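You operate a simulated robot arm through the tools that you are given. There is no shell and no other tool. Be economical: measure what you need, move in short steps, check, and stop when the job is done.

You are at the controls of a simulated two-armed robot. One attempt, no reset.

TASK
Cap the two open bottles, holding each, and stand them in the caddy.
Fine: caps screwed tight before a bottle is lifted; both upright inside the yellow caddy; spill nothing. Set down upright: sample bottle.

Only the result counts: the job must be done as asked and must still hold three seconds after the hand-in. Knocking over, shifting, dropping, spilling or breaking anything else fails it. Lids that push on must go on centred and level and be pressed home; caps that screw on are set level and turned clockwise until they are tight.

THE ROBOT
Two 7-joint arms with two-finger parallel grippers on one trunk, on a base that drives. Base frame: it is fixed to the floor where the robot stands at the start and does not move with it; the origin is under the middle of the robot, x ahead of it, y to its left, z up. Readings come in cm, rad, newtons and seconds.
The left shoulder is at the start at [7, 16.3, 117], the right one opposite. Places, roughly: caddy [70, -20, 90]. Payload 3.43 kg a hand.
The TCP of each hand is the grasp point between the finger pads, 3.4 cm short of the fingertips. In the tool frame z runs along the fingers and y along their closing line. The gripper opens to 12.8 cm. The fingers are 2.4 cm wide and 1.2 cm thick; the gripper's body (4.8 by 13 cm) begins 9.6 cm behind the TCP.
Orientation is told as [roll, pitch, yaw] about the base's x, y, z axes, in that order, counted from this pose: with the fingers straight down and closing along the base's y, the tool's x points along the base's -x, its y along +y and its z along -z.

THE INTERFACE
- The arms move only by the tool move_arm. It takes "left_plan", "right_plan" or both (then of equal length, played together; a hand with none holds still); each is a list of rows, each a list of 2 entries, a list of its own where there are three numbers: the shift along the tool's x, y, z in cm, then the turn, a rotation vector about the tool's x, y, z in degrees. In form: [[[tx, ty, tz], [ax, ay, az]], ...]. A call has 1 to 10 rows; each row shifts and turns the commanded pose from where the row before left it, along the tool's axes as they then stand. "left_claw" and "right_claw" are, for a hand that has rows, the opening in per cent of the stroke, from 0 (shut) to 100 (fully open), set as the call begins (left out, the last holds). Rows are played at 5 a second. More than 5 cm and 0.15 rad between two rows, or a gripper value outside its range, and nothing of the call is played. A pose out of reach is approached as far as the arm can. The call stops where the force on the tool passes 40 N (or 10 N more than at its start, if that is more) or the arm is blocked; 0.2 s more then pass. Each finger travels about 15.3 cm/s and halts on what it meets, pressing with about 39 N; the grip force reading is that of the motor and also rises with nothing between the fingers. The clock runs only during rows and for 0.2 s after the last one: add rows that do not move to give the fingers time. The reply holds the time, the measured pose of the TCP, the force on the tool along the base axes, the opening and the grip force, in the units named above and with some noise, with the torque about the TCP (base axes, N m) and any sound that the robot's microphone picked up.
- Cameras (640 x 400 px; columns grow to the right, rows downward): "scene" is now at [12.34, -4.45, 139.15]; the picture's right is [-0.51, -0.86, 0.00], its down [-0.55, 0.33, -0.76] and it looks along [0.66, -0.39, -0.64] (base axes); focal length 214 px, centre (320, 200). "left" rides on the left gripper at [7.6, 1.1, -16] in its tool frame; the picture's right is [-0.15, 0.99, 0.00], its down [-0.88, -0.13, -0.46] and it looks along [-0.45, -0.07, 0.89] (tool axes); focal length 234 px, centre (320, 200). "right" rides on the right gripper at [7.6, -1.1, -16] in its tool frame; the picture's right is [0.15, 0.99, 0.00], its down [-0.88, 0.13, -0.46] and it looks along [-0.45, 0.07, 0.89] (tool axes); focal length 234 px, centre (320, 200). There is no depth. A picture from a camera that has moved, and an enlarged one, comes with that camera's place and axes in the base frame and with its lens.
- camera(camera): a new picture of that camera. It takes no simulated time.
- lift_body(by): slides the trunk up (or, below 0, down) by that many cm; the arms and the scene camera ride with it, the base frame stays. It gives what a move gives, with no picture.
- base_move(legs): drives the robot by 1 to 6 legs, each [ahead, left, turn to the left] in cm, cm and rad, along the robot's own axes; the way and the turn of a leg run together, so that a leg with both is an arc; at most 150 cm and 3.142 rad a leg. The arms and the cameras ride along, it lands a little off, and it stops where it bumps. It gives what a move gives.
- pan_tilt(pan, tilt): turns the head with the scene camera to pan (to the left, within 1.501 rad either way) and tilt (down, from -0.506 to 1.204), counted from straight ahead of the robot. It gives what a move gives.
- zoom(camera, box): a new picture of the part [left, top, right, bottom] of that camera's present view, enlarged. It takes no simulated time.
- hand_in(): hands the job in; it is judged then, once.

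Go step by step. Nothing tells you exact positions but the pictures and the camera data: compare them with the known pose of the tool, close in by small moves and look again before you grip or let go. The budget is 120 turns and 88 pictures, counting those below and the enlarged ones. Unless the task says otherwise, let go and move clear before handing in, and close with one line.

The tools are called after "Call:" by a JSON object that holds its "method" and its "body". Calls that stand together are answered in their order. move_arm: Moves the arms, as the interface text tells. Its arguments: {"type":"object","properties":{"left_plan":{"type":"array","items":{"type":"array"}},"left_claw":{"type":"number"},"right_plan":{"type":"array","items":{"type":"array"}},"right_claw":{"type":"number"}},"required":[]} The other tools are called the same way: lift_body (by) slides the trunk up or down; base_move (legs) drives the base; pan_tilt (pan, tilt) turns the head that bears the scene camera; camera (camera) takes a picture; zoom (camera, box) takes an enlarged picture of a part of a camera's view; hand_in () hands the job in.

At the start:

```text
time: 0.0
left_tcp_pos: [70.09, 0.06, 122.26]
left_tcp_rot: [-0.001, 0.0, -0.001]
left_contact_force: [0.0, 0.2, 0.6]
left_moment: [-0.01, -0.02, 0.02]
left_grip_width: 12.79
left_grasp_force: 0.1
right_tcp_pos: [41.79, -43.24, 126.6]
right_tcp_rot: [0.001, 0.001, -0.001]
right_contact_force: [0.6, 0.3, -0.3]
right_moment: [0.03, -0.02, -0.04]
right_grip_width: 12.8
right_grasp_force: 0.2
trunk travel left (down, up): [-65.0, 29.0]
robot x, y, heading: [-0.45, -0.17, -0.001]
head pan, tilt: [-0.536, 0.7]
```

scene: 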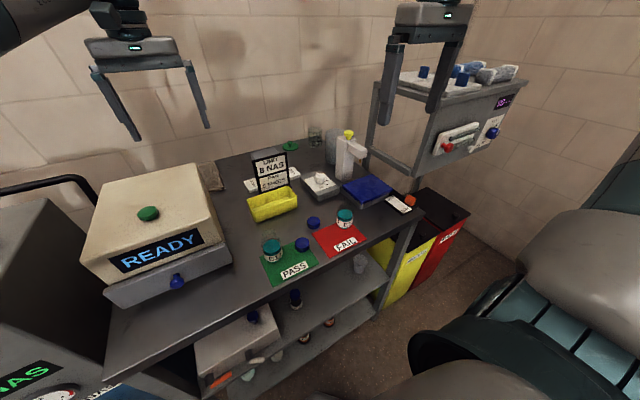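
right: 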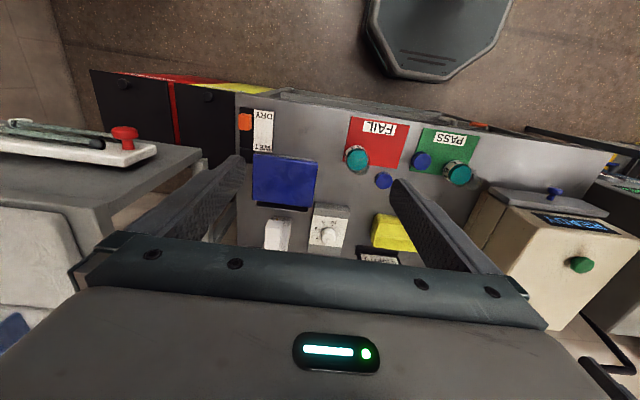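
left: 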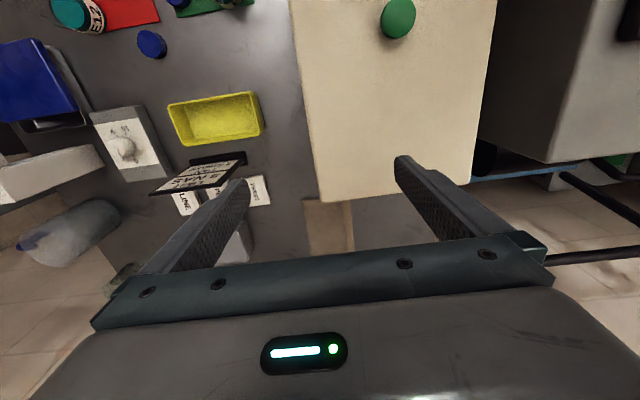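

The bench carries a yellow caddy, PASS and FAIL mats with teal-filled bottles, and blue caps. I'll take closer looks to identify the bottles, caps and labels.

Call:
{"method": "zoom", "body": {"camera": "scene", "box": [230, 130, 430, 290]}}

Call:
{"method": "zoom", "body": {"camera": "scene", "box": [190, 270, 390, 400]}}

Call:
{"method": "zoom", "body": {"camera": "right", "box": [230, 90, 520, 260]}}

```text
2.50 times, centred on (330, 210) of scene
camera zoom: at [12.34, -4.45, 139.15], right [-0.51, -0.86, 0.0], down [-0.55, 0.33, -0.76], along [0.66, -0.39, -0.64], focal length 536 px, centre (295, 175)
```

zoom: 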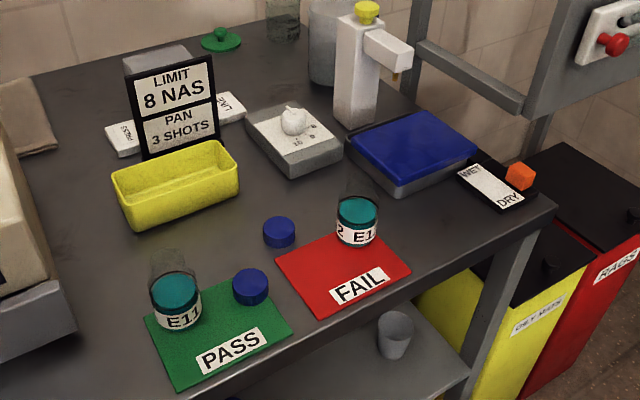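

```text
3.08 times, centred on (290, 335) of scene
camera zoom: at [12.34, -4.45, 139.15], right [-0.51, -0.86, 0.0], down [-0.55, 0.33, -0.76], along [0.66, -0.39, -0.64], focal length 660 px, centre (412, -215)
```

zoom: 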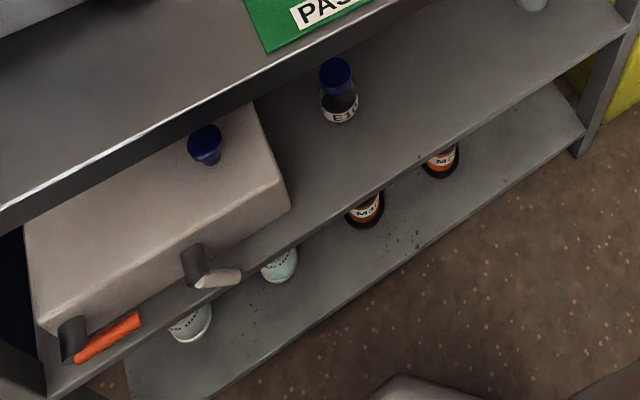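

```text
2.21 times, centred on (375, 175) of right
camera zoom: at [34.32, -44.21, 142.51], right [-0.15, 0.99, 0.0], down [0.88, 0.13, 0.46], along [0.45, 0.07, -0.89], focal length 517 px, centre (199, 255)
```

zoom: 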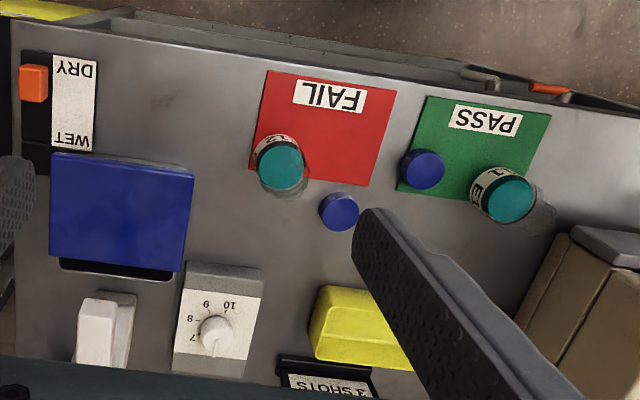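

I triangulate the bottles to about (48,-34) and (48,-11.5), the caps to about (47,-19) and (53,-26), and the bench top to z≈89. I'll zoom in closer.

Call:
{"method": "zoom", "body": {"camera": "scene", "box": [250, 220, 330, 270]}}

Call:
{"method": "zoom", "body": {"camera": "scene", "box": [300, 190, 380, 240]}}

Call:
{"method": "zoom", "body": {"camera": "scene", "box": [230, 170, 326, 230]}}

```text
8.00 times, centred on (290, 245) of scene
camera zoom: at [12.34, -4.45, 139.15], right [-0.51, -0.86, 0.0], down [-0.55, 0.33, -0.76], along [0.66, -0.39, -0.64], focal length 1716 px, centre (560, -160)
```

zoom: 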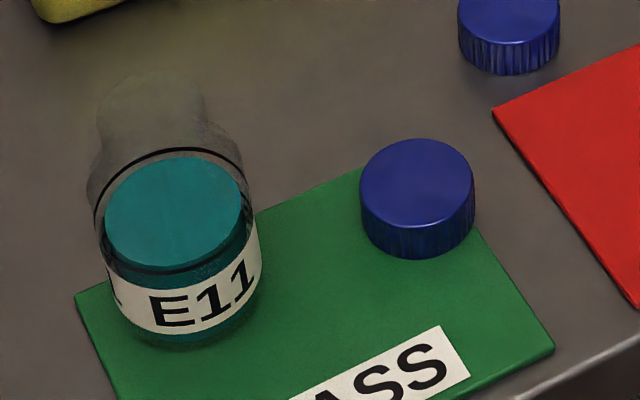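

```text
8.00 times, centred on (340, 215) of scene
camera zoom: at [12.34, -4.45, 139.15], right [-0.51, -0.86, 0.0], down [-0.55, 0.33, -0.76], along [0.66, -0.39, -0.64], focal length 1716 px, centre (160, 80)
```

zoom: 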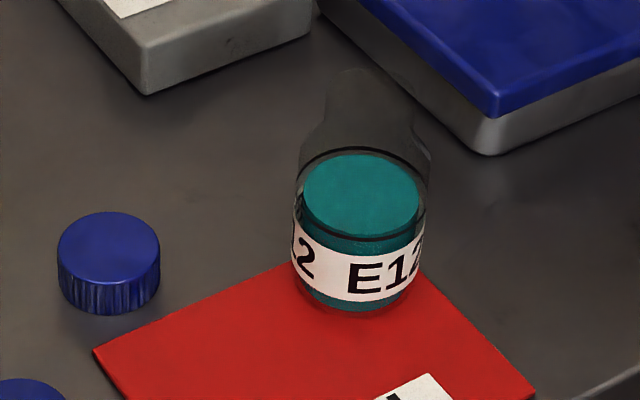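

```text
6.67 times, centred on (278, 200) of scene
camera zoom: at [12.34, -4.45, 139.15], right [-0.51, -0.86, 0.0], down [-0.55, 0.33, -0.76], along [0.66, -0.39, -0.64], focal length 1430 px, centre (600, 200)
```

zoom: 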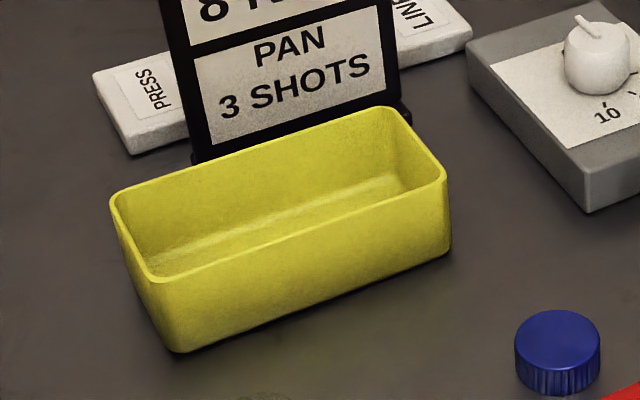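

Bottles have a ~5 cm body, shoulders and a narrow neck; caps are ~3.7 cm. I'll bring the right hand over the caps for a closer view from its camera.

Call:
{"method": "move_arm", "body": {"right_plan": [[[-0.3, 3.4, 3.3], [0, 0, 0]], [[-0.3, 3.4, 3.3], [0, 0, 0]], [[-0.3, 3.4, 3.3], [0, 0, 0]], [[-0.3, 3.4, 3.3], [0, 0, 0]], [[-0.3, 3.4, 3.3], [0, 0, 0]]]}}

Call:
{"method": "camera", "body": {"camera": "right"}}

Call:
{"method": "camera", "body": {"camera": "scene"}}

```text
time: 1.2
left_tcp_pos: [70.12, 0.18, 122.17]
left_tcp_rot: [-0.002, 0.002, 0.0]
left_contact_force: [0.1, 0.8, -0.5]
left_moment: [-0.02, 0.03, -0.01]
left_grip_width: 12.8
left_grasp_force: 0.2
right_tcp_pos: [43.63, -25.92, 109.83]
right_tcp_rot: [0.001, 0.001, -0.003]
right_contact_force: [0.6, -0.1, -1.1]
right_moment: [-0.03, 0.03, 0.01]
right_grip_width: 12.83
right_grasp_force: 0.0
trunk travel left (down, up): [-65.0, 29.0]
robot x, y, heading: [-0.06, -0.04, 0.002]
head pan, tilt: [-0.536, 0.7]
```

```text
78 pictures are left
camera right: at [36.0, -26.96, 125.96], right [-0.15, 0.99, 0.0], down [0.88, 0.13, 0.45], along [0.45, 0.07, -0.89], focal length 234 px, centre (320, 200)
```

right: 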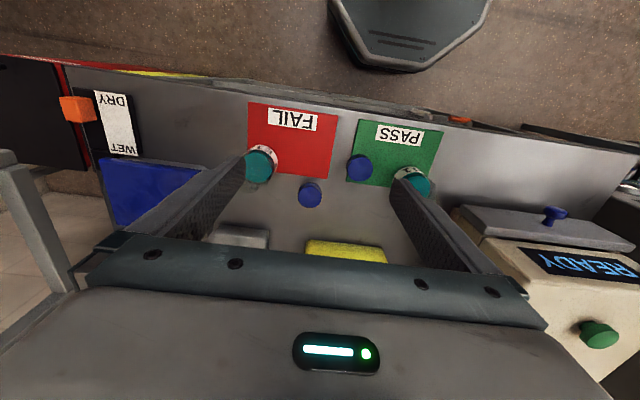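

```text
77 pictures are left
camera scene: at [12.5, -4.29, 139.14], right [-0.51, -0.86, 0.0], down [-0.56, 0.33, -0.76], along [0.66, -0.39, -0.64], focal length 214 px, centre (320, 200)
```

scene: 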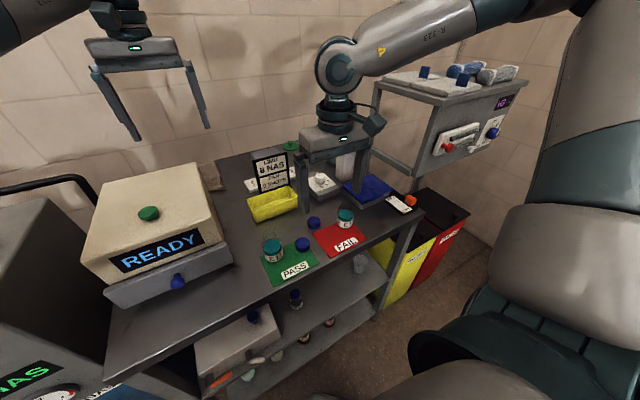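

Positions agree with the new view. Next I turn the right hand 85° anticlockwise, so it has clockwise travel for screwing, and close in on the cap at (47.1,-18.9).

Call:
{"method": "move_arm", "body": {"right_plan": [[[0, 0, 0], [0, 0, -8.5]], [[0, 0, 0], [0, 0, -8.5]], [[0, 0, 0], [0, 0, -8.5]], [[0, 0, 0], [0, 0, -8.5]], [[0, 0, 0], [0, 0, -8.5]], [[0, 0, 0], [0, 0, -8.5]], [[0, 0, 0], [0, 0, -8.5]], [[0, 0, 0], [0, 0, -8.5]], [[0, 0, 0], [0, 0, -8.5]], [[0, 0, 0], [0, 0, -8.5]]], "right_claw": 50}}

Call:
{"method": "camera", "body": {"camera": "right"}}

```text
time: 3.4
left_tcp_pos: [69.82, 0.14, 122.23]
left_tcp_rot: [0.0, 0.002, 0.002]
left_contact_force: [-0.3, 0.1, -0.6]
left_moment: [-0.03, 0.01, 0.02]
left_grip_width: 12.81
left_grasp_force: 0.1
right_tcp_pos: [37.07, -20.03, 109.97]
right_tcp_rot: [-0.006, 0.004, 1.478]
right_contact_force: [-0.8, 0.5, 0.6]
right_moment: [-0.04, 0.03, 0.02]
right_grip_width: 6.41
right_grasp_force: 0.0
right hand out of reach, approached as far as the arm can: row 9, 10
trunk travel left (down, up): [-65.0, 29.0]
robot x, y, heading: [0.17, 0.32, 0.003]
head pan, tilt: [-0.536, 0.7]
```

```text
76 pictures are left
camera right: at [37.37, -27.57, 126.14], right [-1.0, -0.05, 0.0], down [-0.05, 0.89, 0.45], along [-0.02, 0.45, -0.89], focal length 234 px, centre (320, 200)
```

right: 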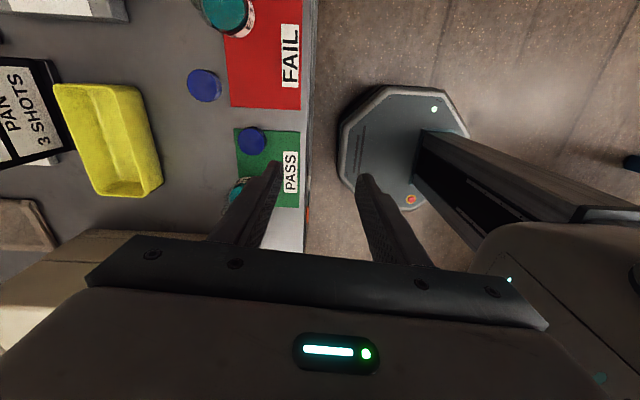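

The wrist runs out near 80° here, so I'll turn back a bit and see where it stands.

Call:
{"method": "move_arm", "body": {"right_plan": [[[0, 0, 0], [0, 0, 8.5]], [[0, 0, 0], [0, 0, 8.5]], [[0, 0, 0], [0, 0, 8.5]], [[0, 0, 0], [0, 0, 0]]]}}

```text
time: 4.4
left_tcp_pos: [70.07, -0.08, 122.26]
left_tcp_rot: [0.001, -0.001, 0.0]
left_contact_force: [0.1, 0.8, 0.5]
left_moment: [0.0, 0.03, 0.01]
left_grip_width: 12.78
left_grasp_force: 0.0
right_tcp_pos: [37.07, -20.11, 110.08]
right_tcp_rot: [0.001, -0.001, 1.038]
right_contact_force: [0.1, -0.4, -1.3]
right_moment: [-0.01, 0.0, 0.01]
right_grip_width: 6.41
right_grasp_force: 0.0
trunk travel left (down, up): [-65.0, 29.0]
robot x, y, heading: [-0.16, 0.08, 0.003]
head pan, tilt: [-0.536, 0.7]
```

Call:
{"method": "move_arm", "body": {"right_plan": [[[-2.02, -2.68, 2.3], [0, 0, 0]], [[-2.02, -2.68, 2.3], [0, 0, 0]], [[-2.02, -2.68, 2.3], [0, 0, 0]]]}}

Call:
{"method": "camera", "body": {"camera": "right"}}

```text
time: 5.2
left_tcp_pos: [70.06, 0.1, 122.14]
left_tcp_rot: [-0.001, 0.002, 0.001]
left_contact_force: [0.5, 0.8, -1.0]
left_moment: [-0.03, 0.03, -0.01]
left_grip_width: 12.79
left_grasp_force: 0.1
right_tcp_pos: [47.13, -18.82, 103.21]
right_tcp_rot: [0.002, 0.0, 1.038]
right_contact_force: [0.2, 0.0, -0.1]
right_moment: [-0.02, 0.04, 0.01]
right_grip_width: 6.42
right_grasp_force: 0.1
trunk travel left (down, up): [-65.0, 29.0]
robot x, y, heading: [-0.22, 0.41, -0.0]
head pan, tilt: [-0.536, 0.7]
```

```text
75 pictures are left
camera right: at [44.33, -25.9, 119.13], right [-0.93, 0.38, 0.0], down [0.34, 0.82, 0.46], along [0.17, 0.42, -0.89], focal length 234 px, centre (320, 200)
```

right: 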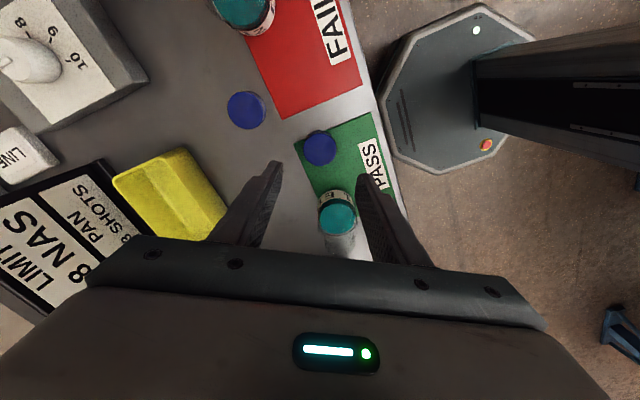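

The cap lies at about (47.0,-19.2), nearly under the TCP. I'll descend and look again.

Call:
{"method": "move_arm", "body": {"right_plan": [[[0.35, -0.09, 3.5], [0, 0, 0]], [[0, 0, 3.5], [0, 0, 0]]]}}

Call:
{"method": "zoom", "body": {"camera": "right", "box": [240, 100, 432, 220]}}

Call:
{"method": "zoom", "body": {"camera": "scene", "box": [250, 200, 346, 260]}}

```text
time: 5.8
left_tcp_pos: [70.05, 0.15, 122.08]
left_tcp_rot: [0.002, 0.003, 0.0]
left_contact_force: [-0.3, 1.1, 0.4]
left_moment: [-0.02, 0.01, 0.0]
left_grip_width: 12.82
left_grasp_force: 0.0
right_tcp_pos: [47.15, -19.22, 96.17]
right_tcp_rot: [0.001, 0.0, 1.038]
right_contact_force: [0.2, -0.1, 0.6]
right_moment: [-0.01, 0.0, 0.01]
right_grip_width: 6.41
right_grasp_force: 0.1
trunk travel left (down, up): [-65.0, 29.0]
robot x, y, heading: [-0.07, 0.19, 0.002]
head pan, tilt: [-0.536, 0.7]
```

```text
3.33 times, centred on (336, 160) of right
camera zoom: at [44.25, -26.27, 112.15], right [-0.93, 0.38, 0.0], down [0.34, 0.82, 0.46], along [0.17, 0.42, -0.89], focal length 781 px, centre (267, 333)
```

zoom: 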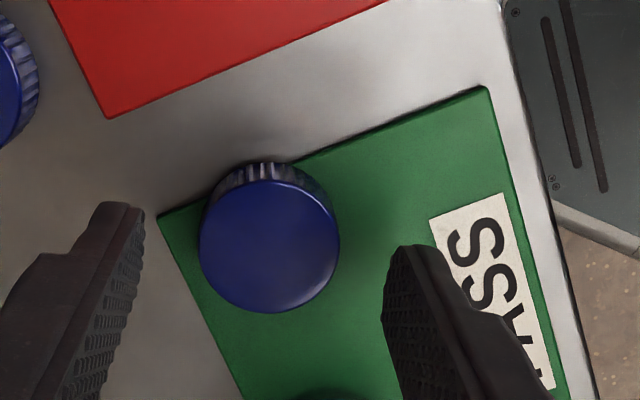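

```text
6.67 times, centred on (298, 230) of scene
camera zoom: at [12.47, -4.4, 139.14], right [-0.51, -0.86, 0.0], down [-0.56, 0.33, -0.76], along [0.66, -0.39, -0.65], focal length 1430 px, centre (467, 0)
```

zoom: 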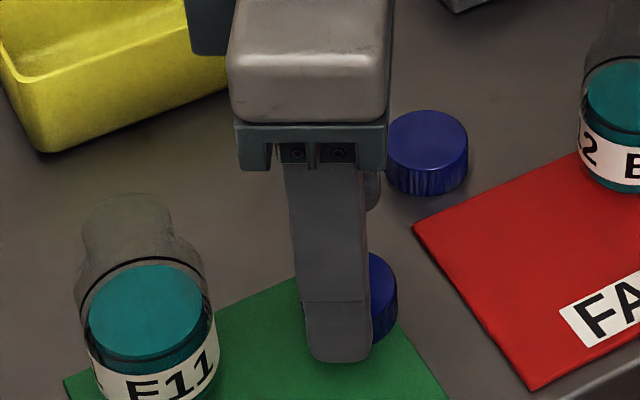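

Call:
{"method": "move_arm", "body": {"right_plan": [[[0, 0, 0.9], [0, 0, 0]], [[0, 0, 0.7], [0, 0, 0]]]}}

Call:
{"method": "zoom", "body": {"camera": "scene", "box": [274, 220, 322, 250]}}

```text
time: 6.4
left_tcp_pos: [70.01, -0.01, 122.14]
left_tcp_rot: [0.001, 0.001, 0.001]
left_contact_force: [0.2, -0.1, -0.6]
left_moment: [-0.01, -0.02, -0.01]
left_grip_width: 12.77
left_grasp_force: 0.1
right_tcp_pos: [47.03, -19.23, 94.6]
right_tcp_rot: [0.003, 0.0, 1.038]
right_contact_force: [-0.2, 0.8, -0.9]
right_moment: [-0.02, 0.01, 0.02]
right_grip_width: 6.38
right_grasp_force: 0.0
trunk travel left (down, up): [-65.0, 29.0]
robot x, y, heading: [-0.16, 0.13, -0.001]
head pan, tilt: [-0.536, 0.7]
```

```text
13.33 times, centred on (298, 235) of scene
camera zoom: at [12.37, -4.45, 139.14], right [-0.51, -0.86, 0.0], down [-0.55, 0.33, -0.76], along [0.66, -0.39, -0.64], focal length 2860 px, centre (613, -267)
```

zoom: 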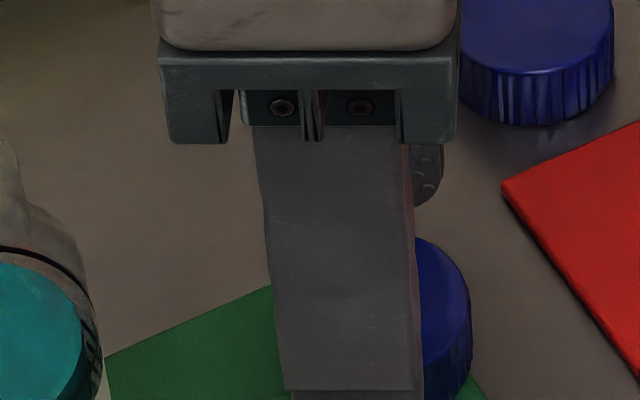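

Call:
{"method": "move_arm", "body": {"right_plan": [[[0, 0, 0.2], [0, 0, 0]], [[0, 0, 0.2], [0, 0, 0]], [[0, 0, 0.2], [0, 0, 0]]]}}

Call:
{"method": "zoom", "body": {"camera": "scene", "box": [274, 230, 322, 260]}}

```text
time: 7.2
left_tcp_pos: [70.04, 0.06, 122.26]
left_tcp_rot: [0.001, 0.002, -0.001]
left_contact_force: [-1.1, 0.6, 0.6]
left_moment: [0.01, 0.02, 0.03]
left_grip_width: 12.77
left_grasp_force: 0.1
right_tcp_pos: [47.05, -19.13, 94.0]
right_tcp_rot: [0.003, -0.001, 1.038]
right_contact_force: [-0.5, -0.8, 0.3]
right_moment: [-0.03, -0.04, 0.0]
right_grip_width: 6.41
right_grasp_force: 0.1
trunk travel left (down, up): [-65.0, 29.0]
robot x, y, heading: [0.35, 0.1, -0.003]
head pan, tilt: [-0.536, 0.7]
```

```text
13.33 times, centred on (298, 245) of scene
camera zoom: at [12.35, -4.44, 139.15], right [-0.51, -0.86, 0.0], down [-0.55, 0.33, -0.76], along [0.66, -0.39, -0.64], focal length 2860 px, centre (613, -400)
```

zoom: 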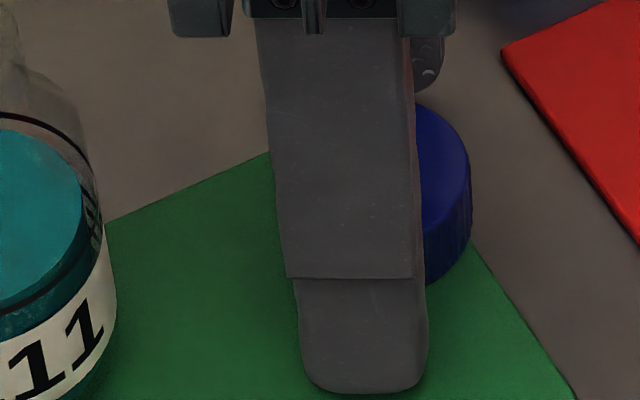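

Call:
{"method": "move_arm", "body": {"right_plan": [[[0, 0, 0.2], [0, 0, 0]], [[0, 0, 0.2], [0, 0, 0]]]}}

```text
time: 7.8
left_tcp_pos: [69.69, 0.02, 122.43]
left_tcp_rot: [0.001, -0.002, 0.001]
left_contact_force: [-0.2, -1.0, 0.5]
left_moment: [-0.03, 0.02, -0.02]
left_grip_width: 12.81
left_grasp_force: 0.0
right_tcp_pos: [46.91, -19.14, 93.8]
right_tcp_rot: [-0.004, -0.004, 1.038]
right_contact_force: [0.8, -5.5, 27.2]
right_moment: [0.08, 0.95, 0.15]
right_grip_width: 6.25
right_grasp_force: 0.1
trunk travel left (down, up): [-65.0, 29.0]
robot x, y, heading: [0.3, 0.22, 0.001]
head pan, tilt: [-0.536, 0.7]
```

The mat top is at z≈90.35. I back off 0.4 cm and close on the cap.

Call:
{"method": "move_arm", "body": {"right_plan": [[[0, 0, -0.4], [0, 0, 0]]]}}

Call:
{"method": "move_arm", "body": {"right_plan": [[[0, 0, 0], [0, 0, 0]], [[0, 0, 0], [0, 0, 0]], [[0, 0, 0], [0, 0, 0]]], "right_claw": 0}}

Call:
{"method": "zoom", "body": {"camera": "right", "box": [240, 100, 432, 220]}}

```text
time: 8.2
left_tcp_pos: [69.99, 0.05, 122.15]
left_tcp_rot: [0.001, 0.0, 0.001]
left_contact_force: [-0.6, -0.2, 0.4]
left_moment: [-0.03, 0.05, 0.0]
left_grip_width: 12.79
left_grasp_force: 0.0
right_tcp_pos: [46.97, -19.1, 93.8]
right_tcp_rot: [0.002, 0.002, 1.038]
right_contact_force: [0.2, 0.8, 0.6]
right_moment: [-0.02, 0.04, -0.03]
right_grip_width: 6.4
right_grasp_force: 0.0
trunk travel left (down, up): [-65.0, 29.0]
robot x, y, heading: [0.36, -0.18, 0.0]
head pan, tilt: [-0.536, 0.7]
```

```text
time: 9.0
left_tcp_pos: [69.96, -0.0, 122.23]
left_tcp_rot: [0.0, -0.001, 0.0]
left_contact_force: [1.0, -0.4, 0.5]
left_moment: [-0.01, 0.01, -0.02]
left_grip_width: 12.8
left_grasp_force: 0.0
right_tcp_pos: [46.92, -19.22, 94.0]
right_tcp_rot: [0.001, 0.001, 1.039]
right_contact_force: [-0.4, 0.0, 1.0]
right_moment: [0.0, 0.02, 0.02]
right_grip_width: 3.64
right_grasp_force: 39.7
trunk travel left (down, up): [-65.0, 29.0]
robot x, y, heading: [-0.26, 0.31, -0.0]
head pan, tilt: [-0.536, 0.7]
```

```text
3.33 times, centred on (336, 160) of right
camera zoom: at [44.12, -26.29, 109.98], right [-0.93, 0.38, 0.0], down [0.33, 0.82, 0.46], along [0.17, 0.42, -0.89], focal length 781 px, centre (267, 333)
```

zoom: 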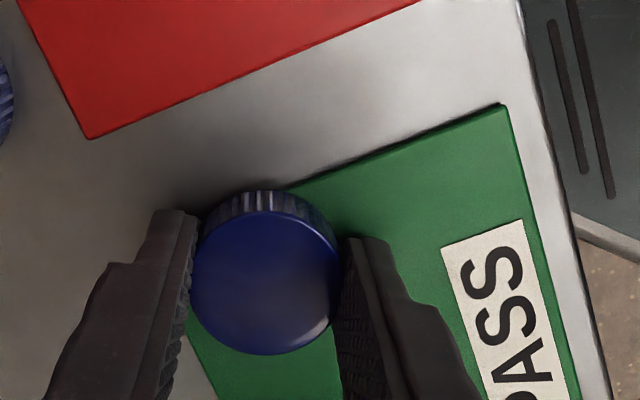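

The cap is gripped (3.64 cm). I lift it clear and aside, then bring the left hand round.

Call:
{"method": "move_arm", "body": {"right_plan": [[[0, 0, -4.5], [0, 0, 0]], [[0, 0, -4.5], [0, 0, 0]], [[1.7, -1, -3], [0, 0, 0]], [[1.7, -1, -3], [0, 0, 0]], [[1.7, -1, -3], [0, 0, 0]], [[1.7, -1, -3], [0, 0, 0]]]}}

Call:
{"method": "move_arm", "body": {"left_plan": [[[4.5, -0.4, 0], [0, 0, 0]], [[4.5, -0.4, 0], [0, 0, 0]], [[4.5, -0.4, 0], [0, 0, 0]], [[4.5, -0.4, 0], [0, 0, 0]], [[4.5, -0.4, 0], [0, 0, 0]], [[4.5, -0.4, 0], [0, 0, 0]], [[4.5, -0.4, 0], [0, 0, 0]], [[4.5, -0.4, 0], [0, 0, 0]]], "left_claw": 66}}

Call:
{"method": "camera", "body": {"camera": "scene"}}

```text
time: 10.4
left_tcp_pos: [70.05, 0.04, 122.22]
left_tcp_rot: [0.002, 0.0, 0.0]
left_contact_force: [0.3, -0.3, -0.2]
left_moment: [0.05, 0.0, 0.02]
left_grip_width: 12.79
left_grasp_force: 0.0
right_tcp_pos: [47.1, -27.26, 114.8]
right_tcp_rot: [0.001, 0.001, 1.04]
right_contact_force: [-0.5, 0.3, -0.1]
right_moment: [0.06, 0.0, -0.01]
right_grip_width: 3.65
right_grasp_force: 38.7
trunk travel left (down, up): [-65.0, 29.0]
robot x, y, heading: [0.14, -0.15, -0.003]
head pan, tilt: [-0.536, 0.7]
```

```text
time: 12.2
left_tcp_pos: [33.78, -3.29, 122.24]
left_tcp_rot: [0.003, 0.0, 0.002]
left_contact_force: [0.2, 0.5, -0.7]
left_moment: [-0.01, -0.03, 0.0]
left_grip_width: 8.44
left_grasp_force: 0.0
right_tcp_pos: [46.93, -27.1, 115.01]
right_tcp_rot: [-0.002, -0.001, 1.038]
right_contact_force: [-0.1, 0.7, -0.2]
right_moment: [0.02, -0.02, 0.03]
right_grip_width: 3.65
right_grasp_force: 38.9
trunk travel left (down, up): [-65.0, 29.0]
robot x, y, heading: [-0.08, -0.16, -0.001]
head pan, tilt: [-0.536, 0.7]
```

```text
69 pictures are left
camera scene: at [12.22, -4.55, 139.15], right [-0.51, -0.86, 0.0], down [-0.55, 0.33, -0.76], along [0.66, -0.39, -0.64], focal length 214 px, centre (320, 200)
```

scene: 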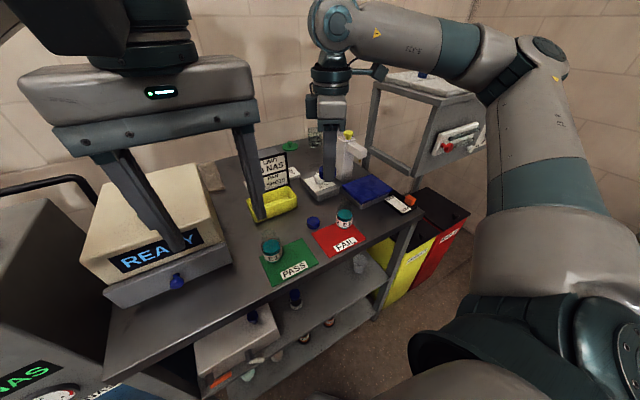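

Call:
{"method": "move_arm", "body": {"left_plan": [[[0, 0, 3], [0, 0, 7.5]], [[0, 0, 3], [0, 0, 7.5]], [[0, 0, 3], [0, 0, 7.5]], [[0, 0, 3], [0, 0, 7.5]], [[0, 0, 0], [0, -7.5, 0]], [[0, 0, 0], [0, -7.5, 0]], [[0, 0, 0], [0, -7.5, 0]], [[0, 0, 0], [0, -7.5, 0]], [[0, 0, 0], [0, -7.5, 0]], [[0, 0, 0], [0, -7.5, 0]]]}}

Call:
{"method": "camera", "body": {"camera": "left"}}

Call:
{"method": "camera", "body": {"camera": "scene"}}

```text
time: 14.4
left_tcp_pos: [37.38, -7.97, 113.13]
left_tcp_rot: [0.001, -0.786, -0.523]
left_contact_force: [-0.1, -0.6, -0.7]
left_moment: [0.02, 0.01, 0.0]
left_grip_width: 8.44
left_grasp_force: 0.0
left hand out of reach, approached as far as the arm can: row 8, 9, 10
right_tcp_pos: [47.1, -27.2, 114.88]
right_tcp_rot: [0.0, -0.001, 1.038]
right_contact_force: [-0.6, -0.3, 0.3]
right_moment: [0.02, 0.02, 0.02]
right_grip_width: 3.63
right_grasp_force: 39.0
trunk travel left (down, up): [-65.0, 29.0]
robot x, y, heading: [0.02, 0.27, 0.0]
head pan, tilt: [-0.536, 0.7]
```

```text
68 pictures are left
camera left: at [23.42, 1.28, 119.12], right [0.58, 0.81, 0.1], down [0.19, -0.26, 0.94], along [0.79, -0.53, -0.31], focal length 234 px, centre (320, 200)
```

left: 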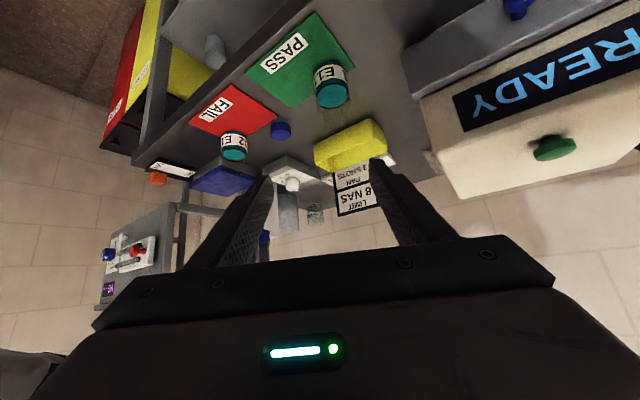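

```text
67 pictures are left
camera scene: at [12.3, -4.48, 139.15], right [-0.51, -0.86, 0.0], down [-0.55, 0.33, -0.76], along [0.66, -0.39, -0.64], focal length 214 px, centre (320, 200)
```

scene: 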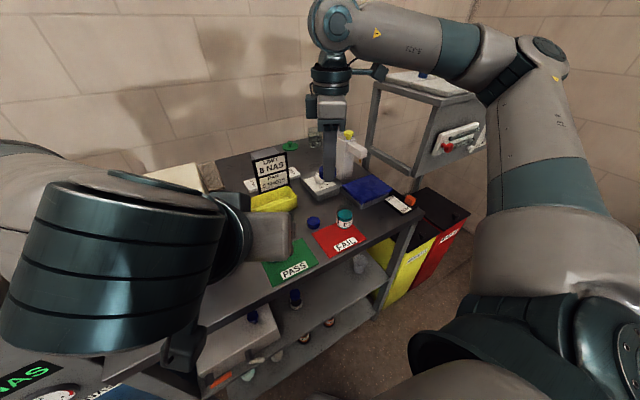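

The 45° tilted pose works. I zoom the left camera on E11 to locate it precisely.

Call:
{"method": "zoom", "body": {"camera": "left", "box": [284, 40, 380, 100]}}

Call:
{"method": "zoom", "body": {"camera": "left", "box": [284, 90, 380, 150]}}

```text
6.67 times, centred on (332, 70) of left
camera zoom: at [23.42, 1.28, 119.12], right [0.58, 0.81, 0.1], down [0.19, -0.26, 0.94], along [0.79, -0.53, -0.31], focal length 1561 px, centre (240, 1067)
```

zoom: 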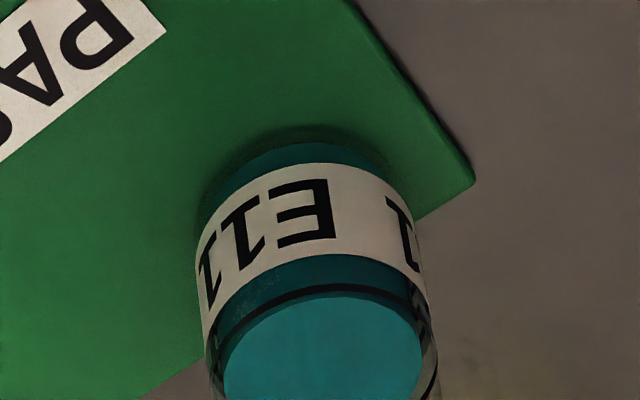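

```text
6.67 times, centred on (332, 120) of left
camera zoom: at [23.42, 1.28, 119.12], right [0.58, 0.81, 0.1], down [0.19, -0.26, 0.94], along [0.79, -0.53, -0.31], focal length 1561 px, centre (240, 733)
```

zoom: 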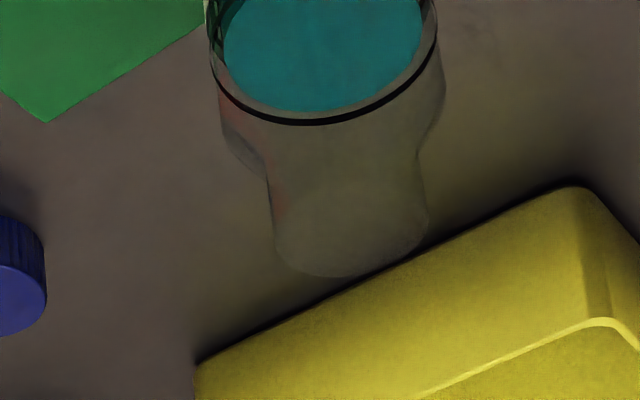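

E11's axis is at about (48.4,-11.4), rim z≈99.5, body 4.9 cm, neck 3.3 cm. I go to a standoff 12 cm back along the tool.

Call:
{"method": "move_arm", "body": {"left_plan": [[[1.92, 0.84, 2.98], [0, 0, 0]], [[1.92, 0.84, 2.98], [0, 0, 0]], [[1.92, 0.84, 2.98], [0, 0, 0]]]}}

Call:
{"method": "camera", "body": {"camera": "left"}}

Call:
{"method": "zoom", "body": {"camera": "scene", "box": [190, 180, 350, 280]}}

```text
time: 15.2
left_tcp_pos: [41.56, -8.14, 102.93]
left_tcp_rot: [0.0, -0.786, -0.523]
left_contact_force: [-0.6, 0.2, 0.0]
left_moment: [0.04, -0.04, -0.01]
left_grip_width: 8.46
left_grasp_force: 0.1
left hand out of reach, approached as far as the arm can: row 1, 2
right_tcp_pos: [47.15, -27.25, 114.94]
right_tcp_rot: [0.002, 0.0, 1.04]
right_contact_force: [-0.1, -0.7, -0.2]
right_moment: [-0.02, 0.02, -0.02]
right_grip_width: 3.63
right_grasp_force: 39.3
trunk travel left (down, up): [-65.0, 29.0]
robot x, y, heading: [0.16, -0.24, -0.003]
head pan, tilt: [-0.536, 0.7]
```

```text
64 pictures are left
camera left: at [27.68, 1.22, 108.98], right [0.58, 0.81, 0.1], down [0.2, -0.26, 0.94], along [0.79, -0.53, -0.31], focal length 234 px, centre (320, 200)
```

left: 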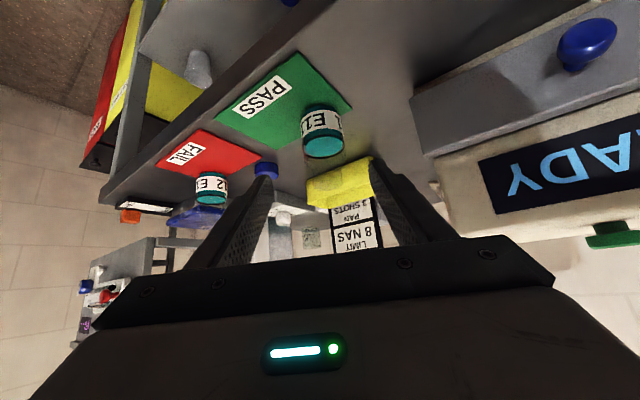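

```text
4.00 times, centred on (270, 230) of scene
camera zoom: at [12.38, -4.38, 139.15], right [-0.51, -0.86, 0.0], down [-0.55, 0.33, -0.76], along [0.66, -0.39, -0.64], focal length 858 px, centre (520, 80)
```

zoom: 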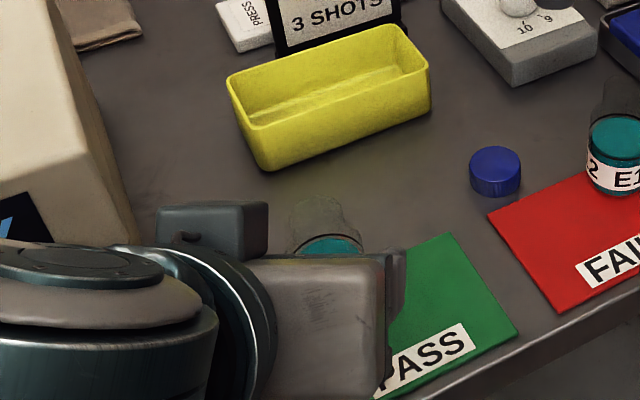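

The 45° tilt would leave a wrist part near the capping hand. I'll back the base up 12 cm for room and flatten the left hand to 30° below horizontal.

Call:
{"method": "base_move", "body": {"legs": [[-12, 0, 0]]}}

Call:
{"method": "move_arm", "body": {"left_plan": [[[0, 0, 0], [0, -7.5, 0]], [[0, 0, 0], [0, -7.5, 0]]]}}

Call:
{"method": "camera", "body": {"camera": "left"}}

Call:
{"method": "camera", "body": {"camera": "scene"}}

```text
time: 16.4
left_tcp_pos: [29.72, -8.15, 103.02]
left_tcp_rot: [0.0, -0.784, -0.522]
left_contact_force: [-0.2, -0.1, -0.1]
left_moment: [-0.01, -0.01, -0.01]
left_grip_width: 8.46
left_grasp_force: 0.0
right_tcp_pos: [35.13, -27.22, 114.79]
right_tcp_rot: [0.001, 0.0, 1.038]
right_contact_force: [-0.1, 0.9, 0.3]
right_moment: [0.01, 0.02, 0.0]
right_grip_width: 3.64
right_grasp_force: 38.8
trunk travel left (down, up): [-65.0, 29.0]
robot x, y, heading: [-12.19, 0.08, 0.001]
head pan, tilt: [-0.536, 0.7]
```

```text
time: 17.0
left_tcp_pos: [31.75, -11.02, 102.95]
left_tcp_rot: [0.001, -1.046, -0.524]
left_contact_force: [0.4, -0.3, 0.0]
left_moment: [0.01, 0.02, 0.0]
left_grip_width: 8.46
left_grasp_force: 0.0
left hand out of reach, approached as far as the arm can: row 1, 2
right_tcp_pos: [35.14, -27.11, 114.88]
right_tcp_rot: [0.0, -0.001, 1.037]
right_contact_force: [1.1, 0.6, 0.7]
right_moment: [0.0, 0.0, -0.01]
right_grip_width: 3.64
right_grasp_force: 39.0
trunk travel left (down, up): [-65.0, 29.0]
robot x, y, heading: [-11.63, -0.12, 0.001]
head pan, tilt: [-0.536, 0.7]
```

```text
62 pictures are left
camera left: at [17.02, -1.15, 104.47], right [0.56, 0.82, 0.13], down [-0.03, -0.14, 0.99], along [0.83, -0.55, -0.05], focal length 234 px, centre (320, 200)
```

left: 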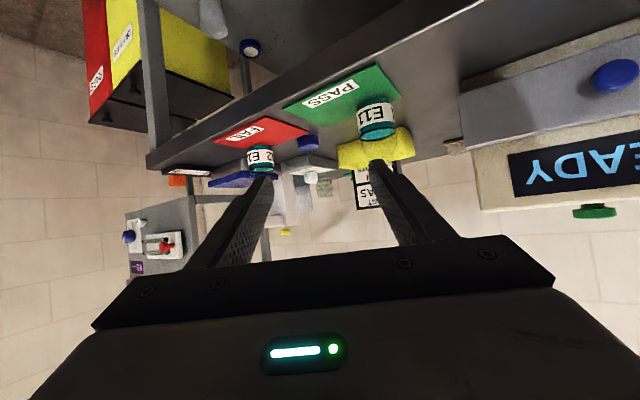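

```text
61 pictures are left
camera scene: at [0.37, -4.46, 139.16], right [-0.51, -0.86, 0.0], down [-0.55, 0.33, -0.76], along [0.66, -0.39, -0.64], focal length 214 px, centre (320, 200)
```

scene: 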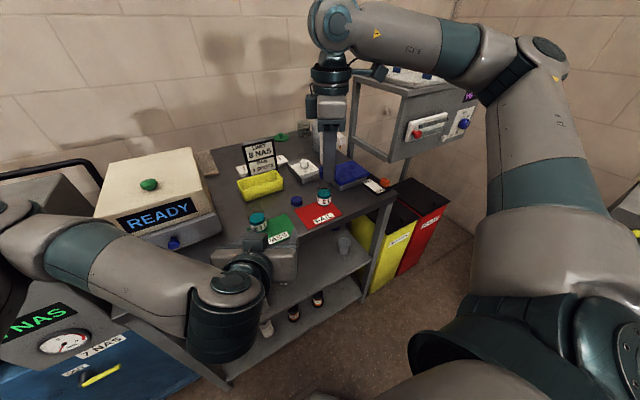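

Call:
{"method": "move_arm", "body": {"left_plan": [[[0.26, 2.67, 2.25], [0, 0, 0]], [[0.26, 2.67, 2.25], [0, 0, 0]], [[0.26, 2.67, 2.25], [0, 0, 0]]]}}

Call:
{"method": "zoom", "body": {"camera": "left", "box": [160, 50, 480, 250]}}

Call:
{"method": "zoom", "body": {"camera": "scene", "box": [210, 180, 338, 260]}}

```text
time: 17.8
left_tcp_pos: [40.63, -6.58, 98.95]
left_tcp_rot: [-0.004, -1.048, -0.523]
left_contact_force: [-0.4, 0.0, 0.5]
left_moment: [0.01, -0.01, 0.0]
left_grip_width: 8.45
left_grasp_force: 0.0
right_tcp_pos: [35.14, -26.99, 114.85]
right_tcp_rot: [0.003, 0.002, 1.04]
right_contact_force: [-0.6, 0.6, 0.0]
right_moment: [-0.01, 0.01, -0.02]
right_grip_width: 3.67
right_grasp_force: 39.5
trunk travel left (down, up): [-65.0, 29.0]
robot x, y, heading: [-12.03, 0.35, 0.003]
head pan, tilt: [-0.536, 0.7]
```

```text
2.00 times, centred on (320, 150) of left
camera zoom: at [25.84, 3.19, 100.43], right [0.56, 0.82, 0.13], down [-0.02, -0.14, 0.99], along [0.83, -0.56, -0.06], focal length 468 px, centre (320, 300)
```

zoom: 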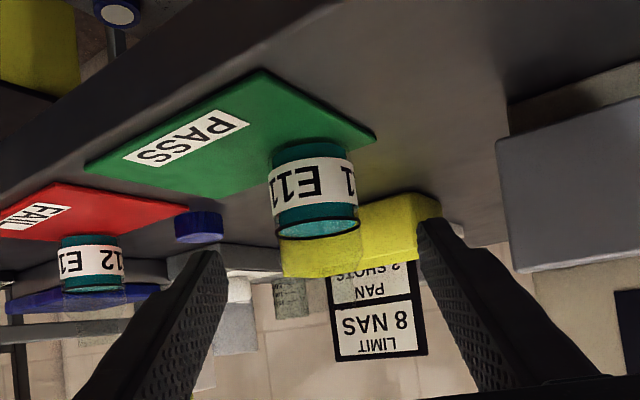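

```text
5.00 times, centred on (274, 220) of scene
camera zoom: at [0.49, -4.32, 139.15], right [-0.51, -0.86, 0.0], down [-0.55, 0.33, -0.76], along [0.66, -0.39, -0.64], focal length 1072 px, centre (550, 100)
```

zoom: 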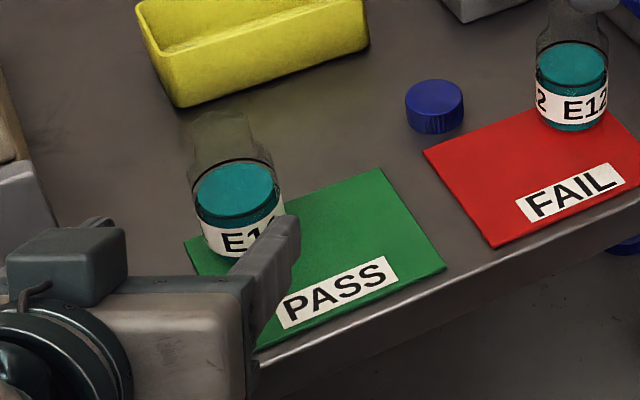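

E11 is well centred between the left fingers. I advance along the tool.

Call:
{"method": "move_arm", "body": {"left_plan": [[[0, -0.2, 2.5], [0, 0, 0]], [[0, 0, 2.5], [0, 0, 0]], [[0, 0, 2.5], [0, 0, 0]]]}}

Call:
{"method": "zoom", "body": {"camera": "left", "box": [160, 50, 480, 250]}}

Call:
{"method": "zoom", "body": {"camera": "scene", "box": [210, 180, 338, 260]}}

```text
time: 18.6
left_tcp_pos: [46.04, -10.22, 95.18]
left_tcp_rot: [0.0, -1.045, -0.524]
left_contact_force: [-0.5, 0.6, -0.2]
left_moment: [-0.03, 0.05, -0.01]
left_grip_width: 8.45
left_grasp_force: 0.0
right_tcp_pos: [35.14, -27.16, 114.76]
right_tcp_rot: [0.0, -0.002, 1.04]
right_contact_force: [0.0, 0.7, -0.2]
right_moment: [0.01, 0.0, 0.0]
right_grip_width: 3.63
right_grasp_force: 39.4
trunk travel left (down, up): [-65.0, 29.0]
robot x, y, heading: [-11.72, 0.26, -0.002]
head pan, tilt: [-0.536, 0.7]
```

```text
2.00 times, centred on (320, 150) of left
camera zoom: at [31.33, -0.36, 96.64], right [0.56, 0.82, 0.13], down [-0.02, -0.14, 0.99], along [0.83, -0.55, -0.06], focal length 468 px, centre (320, 300)
```

zoom: 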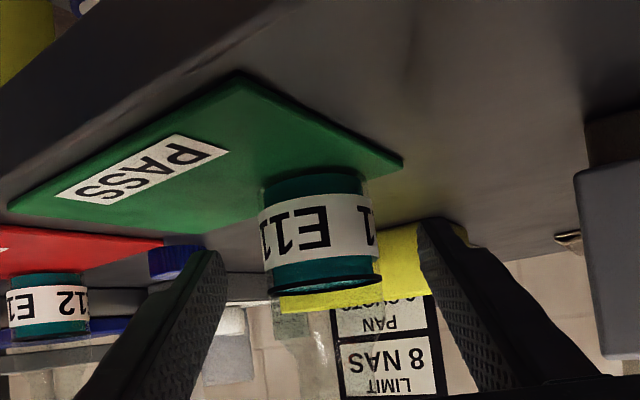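

```text
5.00 times, centred on (274, 220) of scene
camera zoom: at [0.47, -4.49, 139.14], right [-0.51, -0.86, 0.0], down [-0.55, 0.33, -0.76], along [0.66, -0.39, -0.64], focal length 1072 px, centre (550, 100)
```

zoom: 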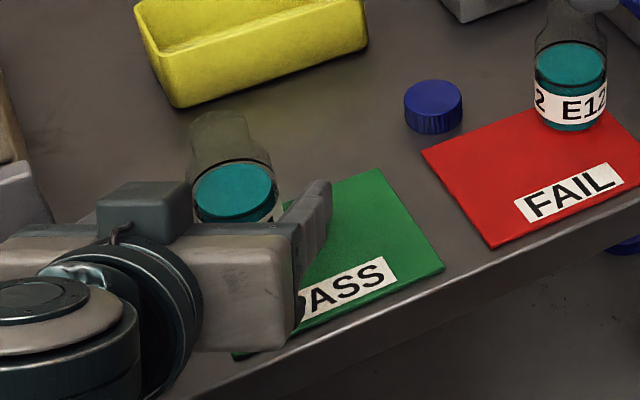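

Call:
{"method": "move_arm", "body": {"left_plan": [[[0, 0, 1.3], [0, 0, 0]], [[0, 0, 1.2], [0, 0, 0]]]}}

Call:
{"method": "zoom", "body": {"camera": "left", "box": [160, 50, 480, 250]}}

```text
time: 19.2
left_tcp_pos: [47.8, -11.11, 93.9]
left_tcp_rot: [-0.001, -1.043, -0.523]
left_contact_force: [0.2, 0.3, -0.2]
left_moment: [0.02, 0.0, 0.0]
left_grip_width: 8.43
left_grasp_force: 0.1
right_tcp_pos: [35.17, -27.22, 114.97]
right_tcp_rot: [0.002, 0.0, 1.039]
right_contact_force: [-0.2, -0.6, -0.5]
right_moment: [0.02, 0.0, 0.03]
right_grip_width: 3.65
right_grasp_force: 38.7
trunk travel left (down, up): [-65.0, 29.0]
robot x, y, heading: [-12.08, 0.01, -0.005]
head pan, tilt: [-0.536, 0.7]
```

```text
2.00 times, centred on (320, 150) of left
camera zoom: at [33.17, -1.45, 95.4], right [0.56, 0.82, 0.13], down [-0.02, -0.14, 0.99], along [0.83, -0.55, -0.06], focal length 468 px, centre (320, 300)
```

zoom: 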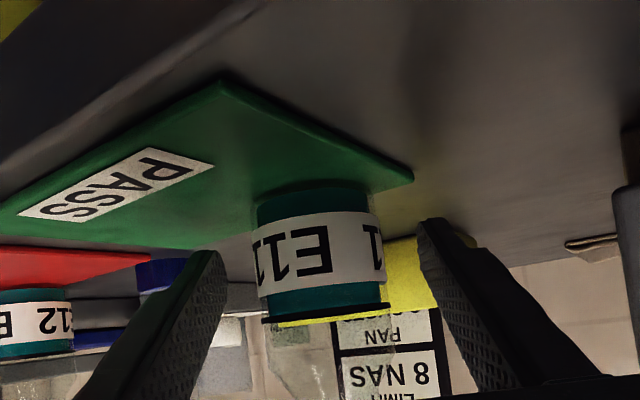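

The TCP projects onto the bottle's body just below its ring, so I close the left fingers.

Call:
{"method": "move_arm", "body": {"left_plan": [[[0, 0, 0], [0, 0, 0]], [[0, 0, 0], [0, 0, 0]], [[0, 0, 0], [0, 0, 0]]], "left_claw": 0}}

Call:
{"method": "zoom", "body": {"camera": "scene", "box": [230, 180, 310, 230]}}

```text
time: 20.0
left_tcp_pos: [47.91, -11.21, 93.83]
left_tcp_rot: [0.0, -1.048, -0.523]
left_contact_force: [-0.1, 0.7, 1.5]
left_moment: [-0.06, -0.06, 0.02]
left_grip_width: 4.59
left_grasp_force: 38.8
right_tcp_pos: [35.14, -27.08, 114.93]
right_tcp_rot: [0.0, 0.0, 1.038]
right_contact_force: [0.3, -0.4, -0.2]
right_moment: [0.02, -0.03, 0.0]
right_grip_width: 3.65
right_grasp_force: 39.1
trunk travel left (down, up): [-65.0, 29.0]
robot x, y, heading: [-11.85, -0.12, -0.001]
head pan, tilt: [-0.536, 0.7]
```

```text
8.00 times, centred on (270, 205) of scene
camera zoom: at [0.41, -4.45, 139.15], right [-0.51, -0.86, 0.0], down [-0.55, 0.33, -0.76], along [0.66, -0.39, -0.64], focal length 1716 px, centre (720, 160)
```

zoom: 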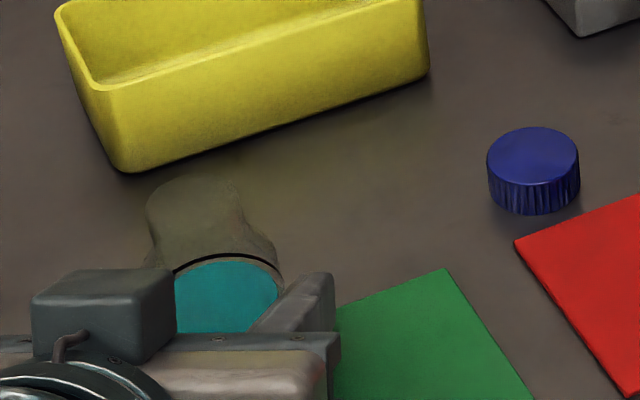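

E11 is held with its neck axis at (48.4,-11.4). Now I bring the right hand with the cap above it, staying high.

Call:
{"method": "move_arm", "body": {"right_plan": [[[-2.25, -3.82, 0], [0, 0, 0]], [[-2.25, -3.82, 0], [0, 0, 0]], [[-2.25, -3.82, 0], [0, 0, 0]], [[-3.4, 2.0, 0], [0, 0, 0]], [[-3.4, 2.0, 0], [0, 0, 0]], [[-3.4, 2.0, 0], [0, 0, 0]], [[-3.4, 2.0, 0], [0, 0, 0]]]}}

Call:
{"method": "move_arm", "body": {"right_plan": [[[0, 0, 1.8], [0, 0, -8.5]], [[0, 0, 1.8], [0, 0, -8.5]], [[0, 0, 1.8], [0, 0, -8.5]], [[0, 0, 1.8], [0, 0, -8.5]]]}}

Call:
{"method": "camera", "body": {"camera": "scene"}}

Call:
{"method": "zoom", "body": {"camera": "right", "box": [240, 80, 432, 200]}}

```text
time: 21.6
left_tcp_pos: [47.81, -11.27, 93.86]
left_tcp_rot: [-0.001, -1.047, -0.521]
left_contact_force: [-1.2, -0.5, 3.7]
left_moment: [0.01, -0.03, -0.06]
left_grip_width: 4.6
left_grasp_force: 39.2
right_tcp_pos: [41.77, -13.88, 114.99]
right_tcp_rot: [-0.001, 0.0, 1.038]
right_contact_force: [-0.2, -0.3, 0.1]
right_moment: [0.01, -0.01, -0.03]
right_grip_width: 3.65
right_grasp_force: 39.3
right hand out of reach, approached as far as the arm can: row 1, 2, 3, 6, 7
trunk travel left (down, up): [-65.0, 29.0]
robot x, y, heading: [-12.2, -0.03, -0.005]
head pan, tilt: [-0.536, 0.7]
```

```text
time: 22.6
left_tcp_pos: [47.86, -11.19, 93.88]
left_tcp_rot: [0.003, -1.045, -0.523]
left_contact_force: [-0.5, 1.2, 2.1]
left_moment: [-0.04, 0.0, 0.0]
left_grip_width: 4.63
left_grasp_force: 38.7
right_tcp_pos: [27.65, -11.03, 107.44]
right_tcp_rot: [-0.017, 0.004, 1.597]
right_contact_force: [-0.2, -0.4, 0.6]
right_moment: [0.0, -0.02, 0.01]
right_grip_width: 3.64
right_grasp_force: 38.5
right hand out of reach, approached as far as the arm can: row 1, 2, 3, 4
trunk travel left (down, up): [-65.0, 29.0]
robot x, y, heading: [-11.97, 0.41, 0.005]
head pan, tilt: [-0.536, 0.7]
```

```text
54 pictures are left
camera scene: at [0.36, -4.44, 139.15], right [-0.51, -0.86, 0.0], down [-0.55, 0.33, -0.76], along [0.66, -0.39, -0.64], focal length 214 px, centre (320, 200)
```

scene: 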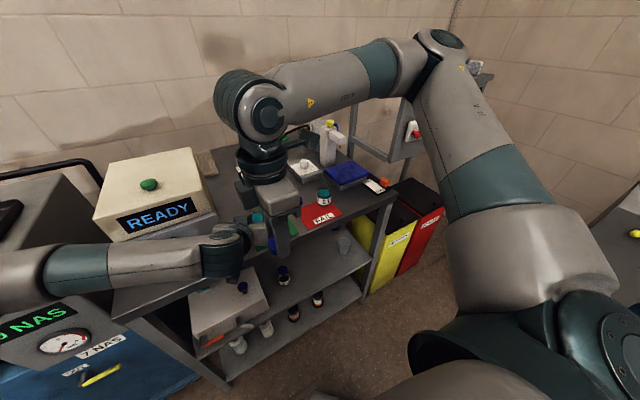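

```text
3.33 times, centred on (336, 140) of right
camera zoom: at [28.7, -18.54, 123.47], right [-0.98, -0.17, -0.02], down [-0.16, 0.88, 0.45], along [-0.06, 0.45, -0.89], focal length 781 px, centre (267, 400)
```

zoom: 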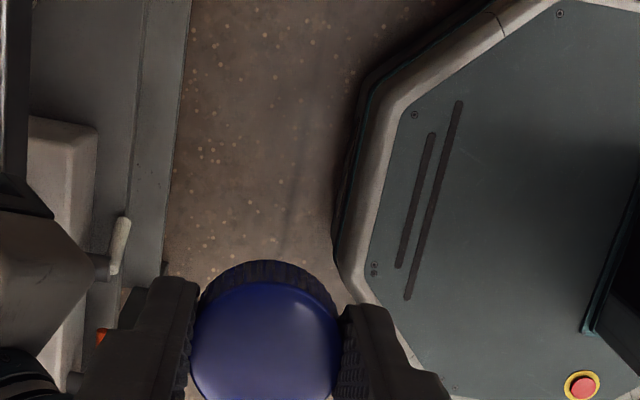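

The wrist range shrinks farther out. I'll pull the right hand back, raise it and turn clockwise to about 40° yaw.

Call:
{"method": "move_arm", "body": {"right_plan": [[[2.5, 0, -2.2], [0, 0, 0]], [[2.5, 0, -2.2], [0, 0, 0]], [[2.5, 0, -2.2], [0, 0, 0]], [[2.5, 0, -2.2], [0, 0, 0]], [[0, 0, 0], [0, 0, 8.5]], [[0, 0, 0], [0, 0, 8.5]], [[0, 0, 0], [0, 0, 8.5]], [[0, 0, 0], [0, 0, 8.5]], [[0, 0, 0], [0, 0, 8.5]], [[0, 0, 0], [0, 0, 8.5]]]}}

```text
time: 24.8
left_tcp_pos: [47.77, -11.22, 93.94]
left_tcp_rot: [0.001, -1.047, -0.524]
left_contact_force: [1.0, 0.4, 1.8]
left_moment: [-0.01, 0.01, -0.01]
left_grip_width: 4.59
left_grasp_force: 39.3
right_tcp_pos: [22.4, -17.32, 116.33]
right_tcp_rot: [0.001, 0.0, 0.739]
right_contact_force: [-0.4, 0.1, -0.6]
right_moment: [-0.05, -0.01, -0.03]
right_grip_width: 3.61
right_grasp_force: 39.2
right hand out of reach, approached as far as the arm can: row 1, 2, 3, 4
trunk travel left (down, up): [-65.0, 29.0]
robot x, y, heading: [-11.9, -0.32, 0.0]
head pan, tilt: [-0.536, 0.7]
```

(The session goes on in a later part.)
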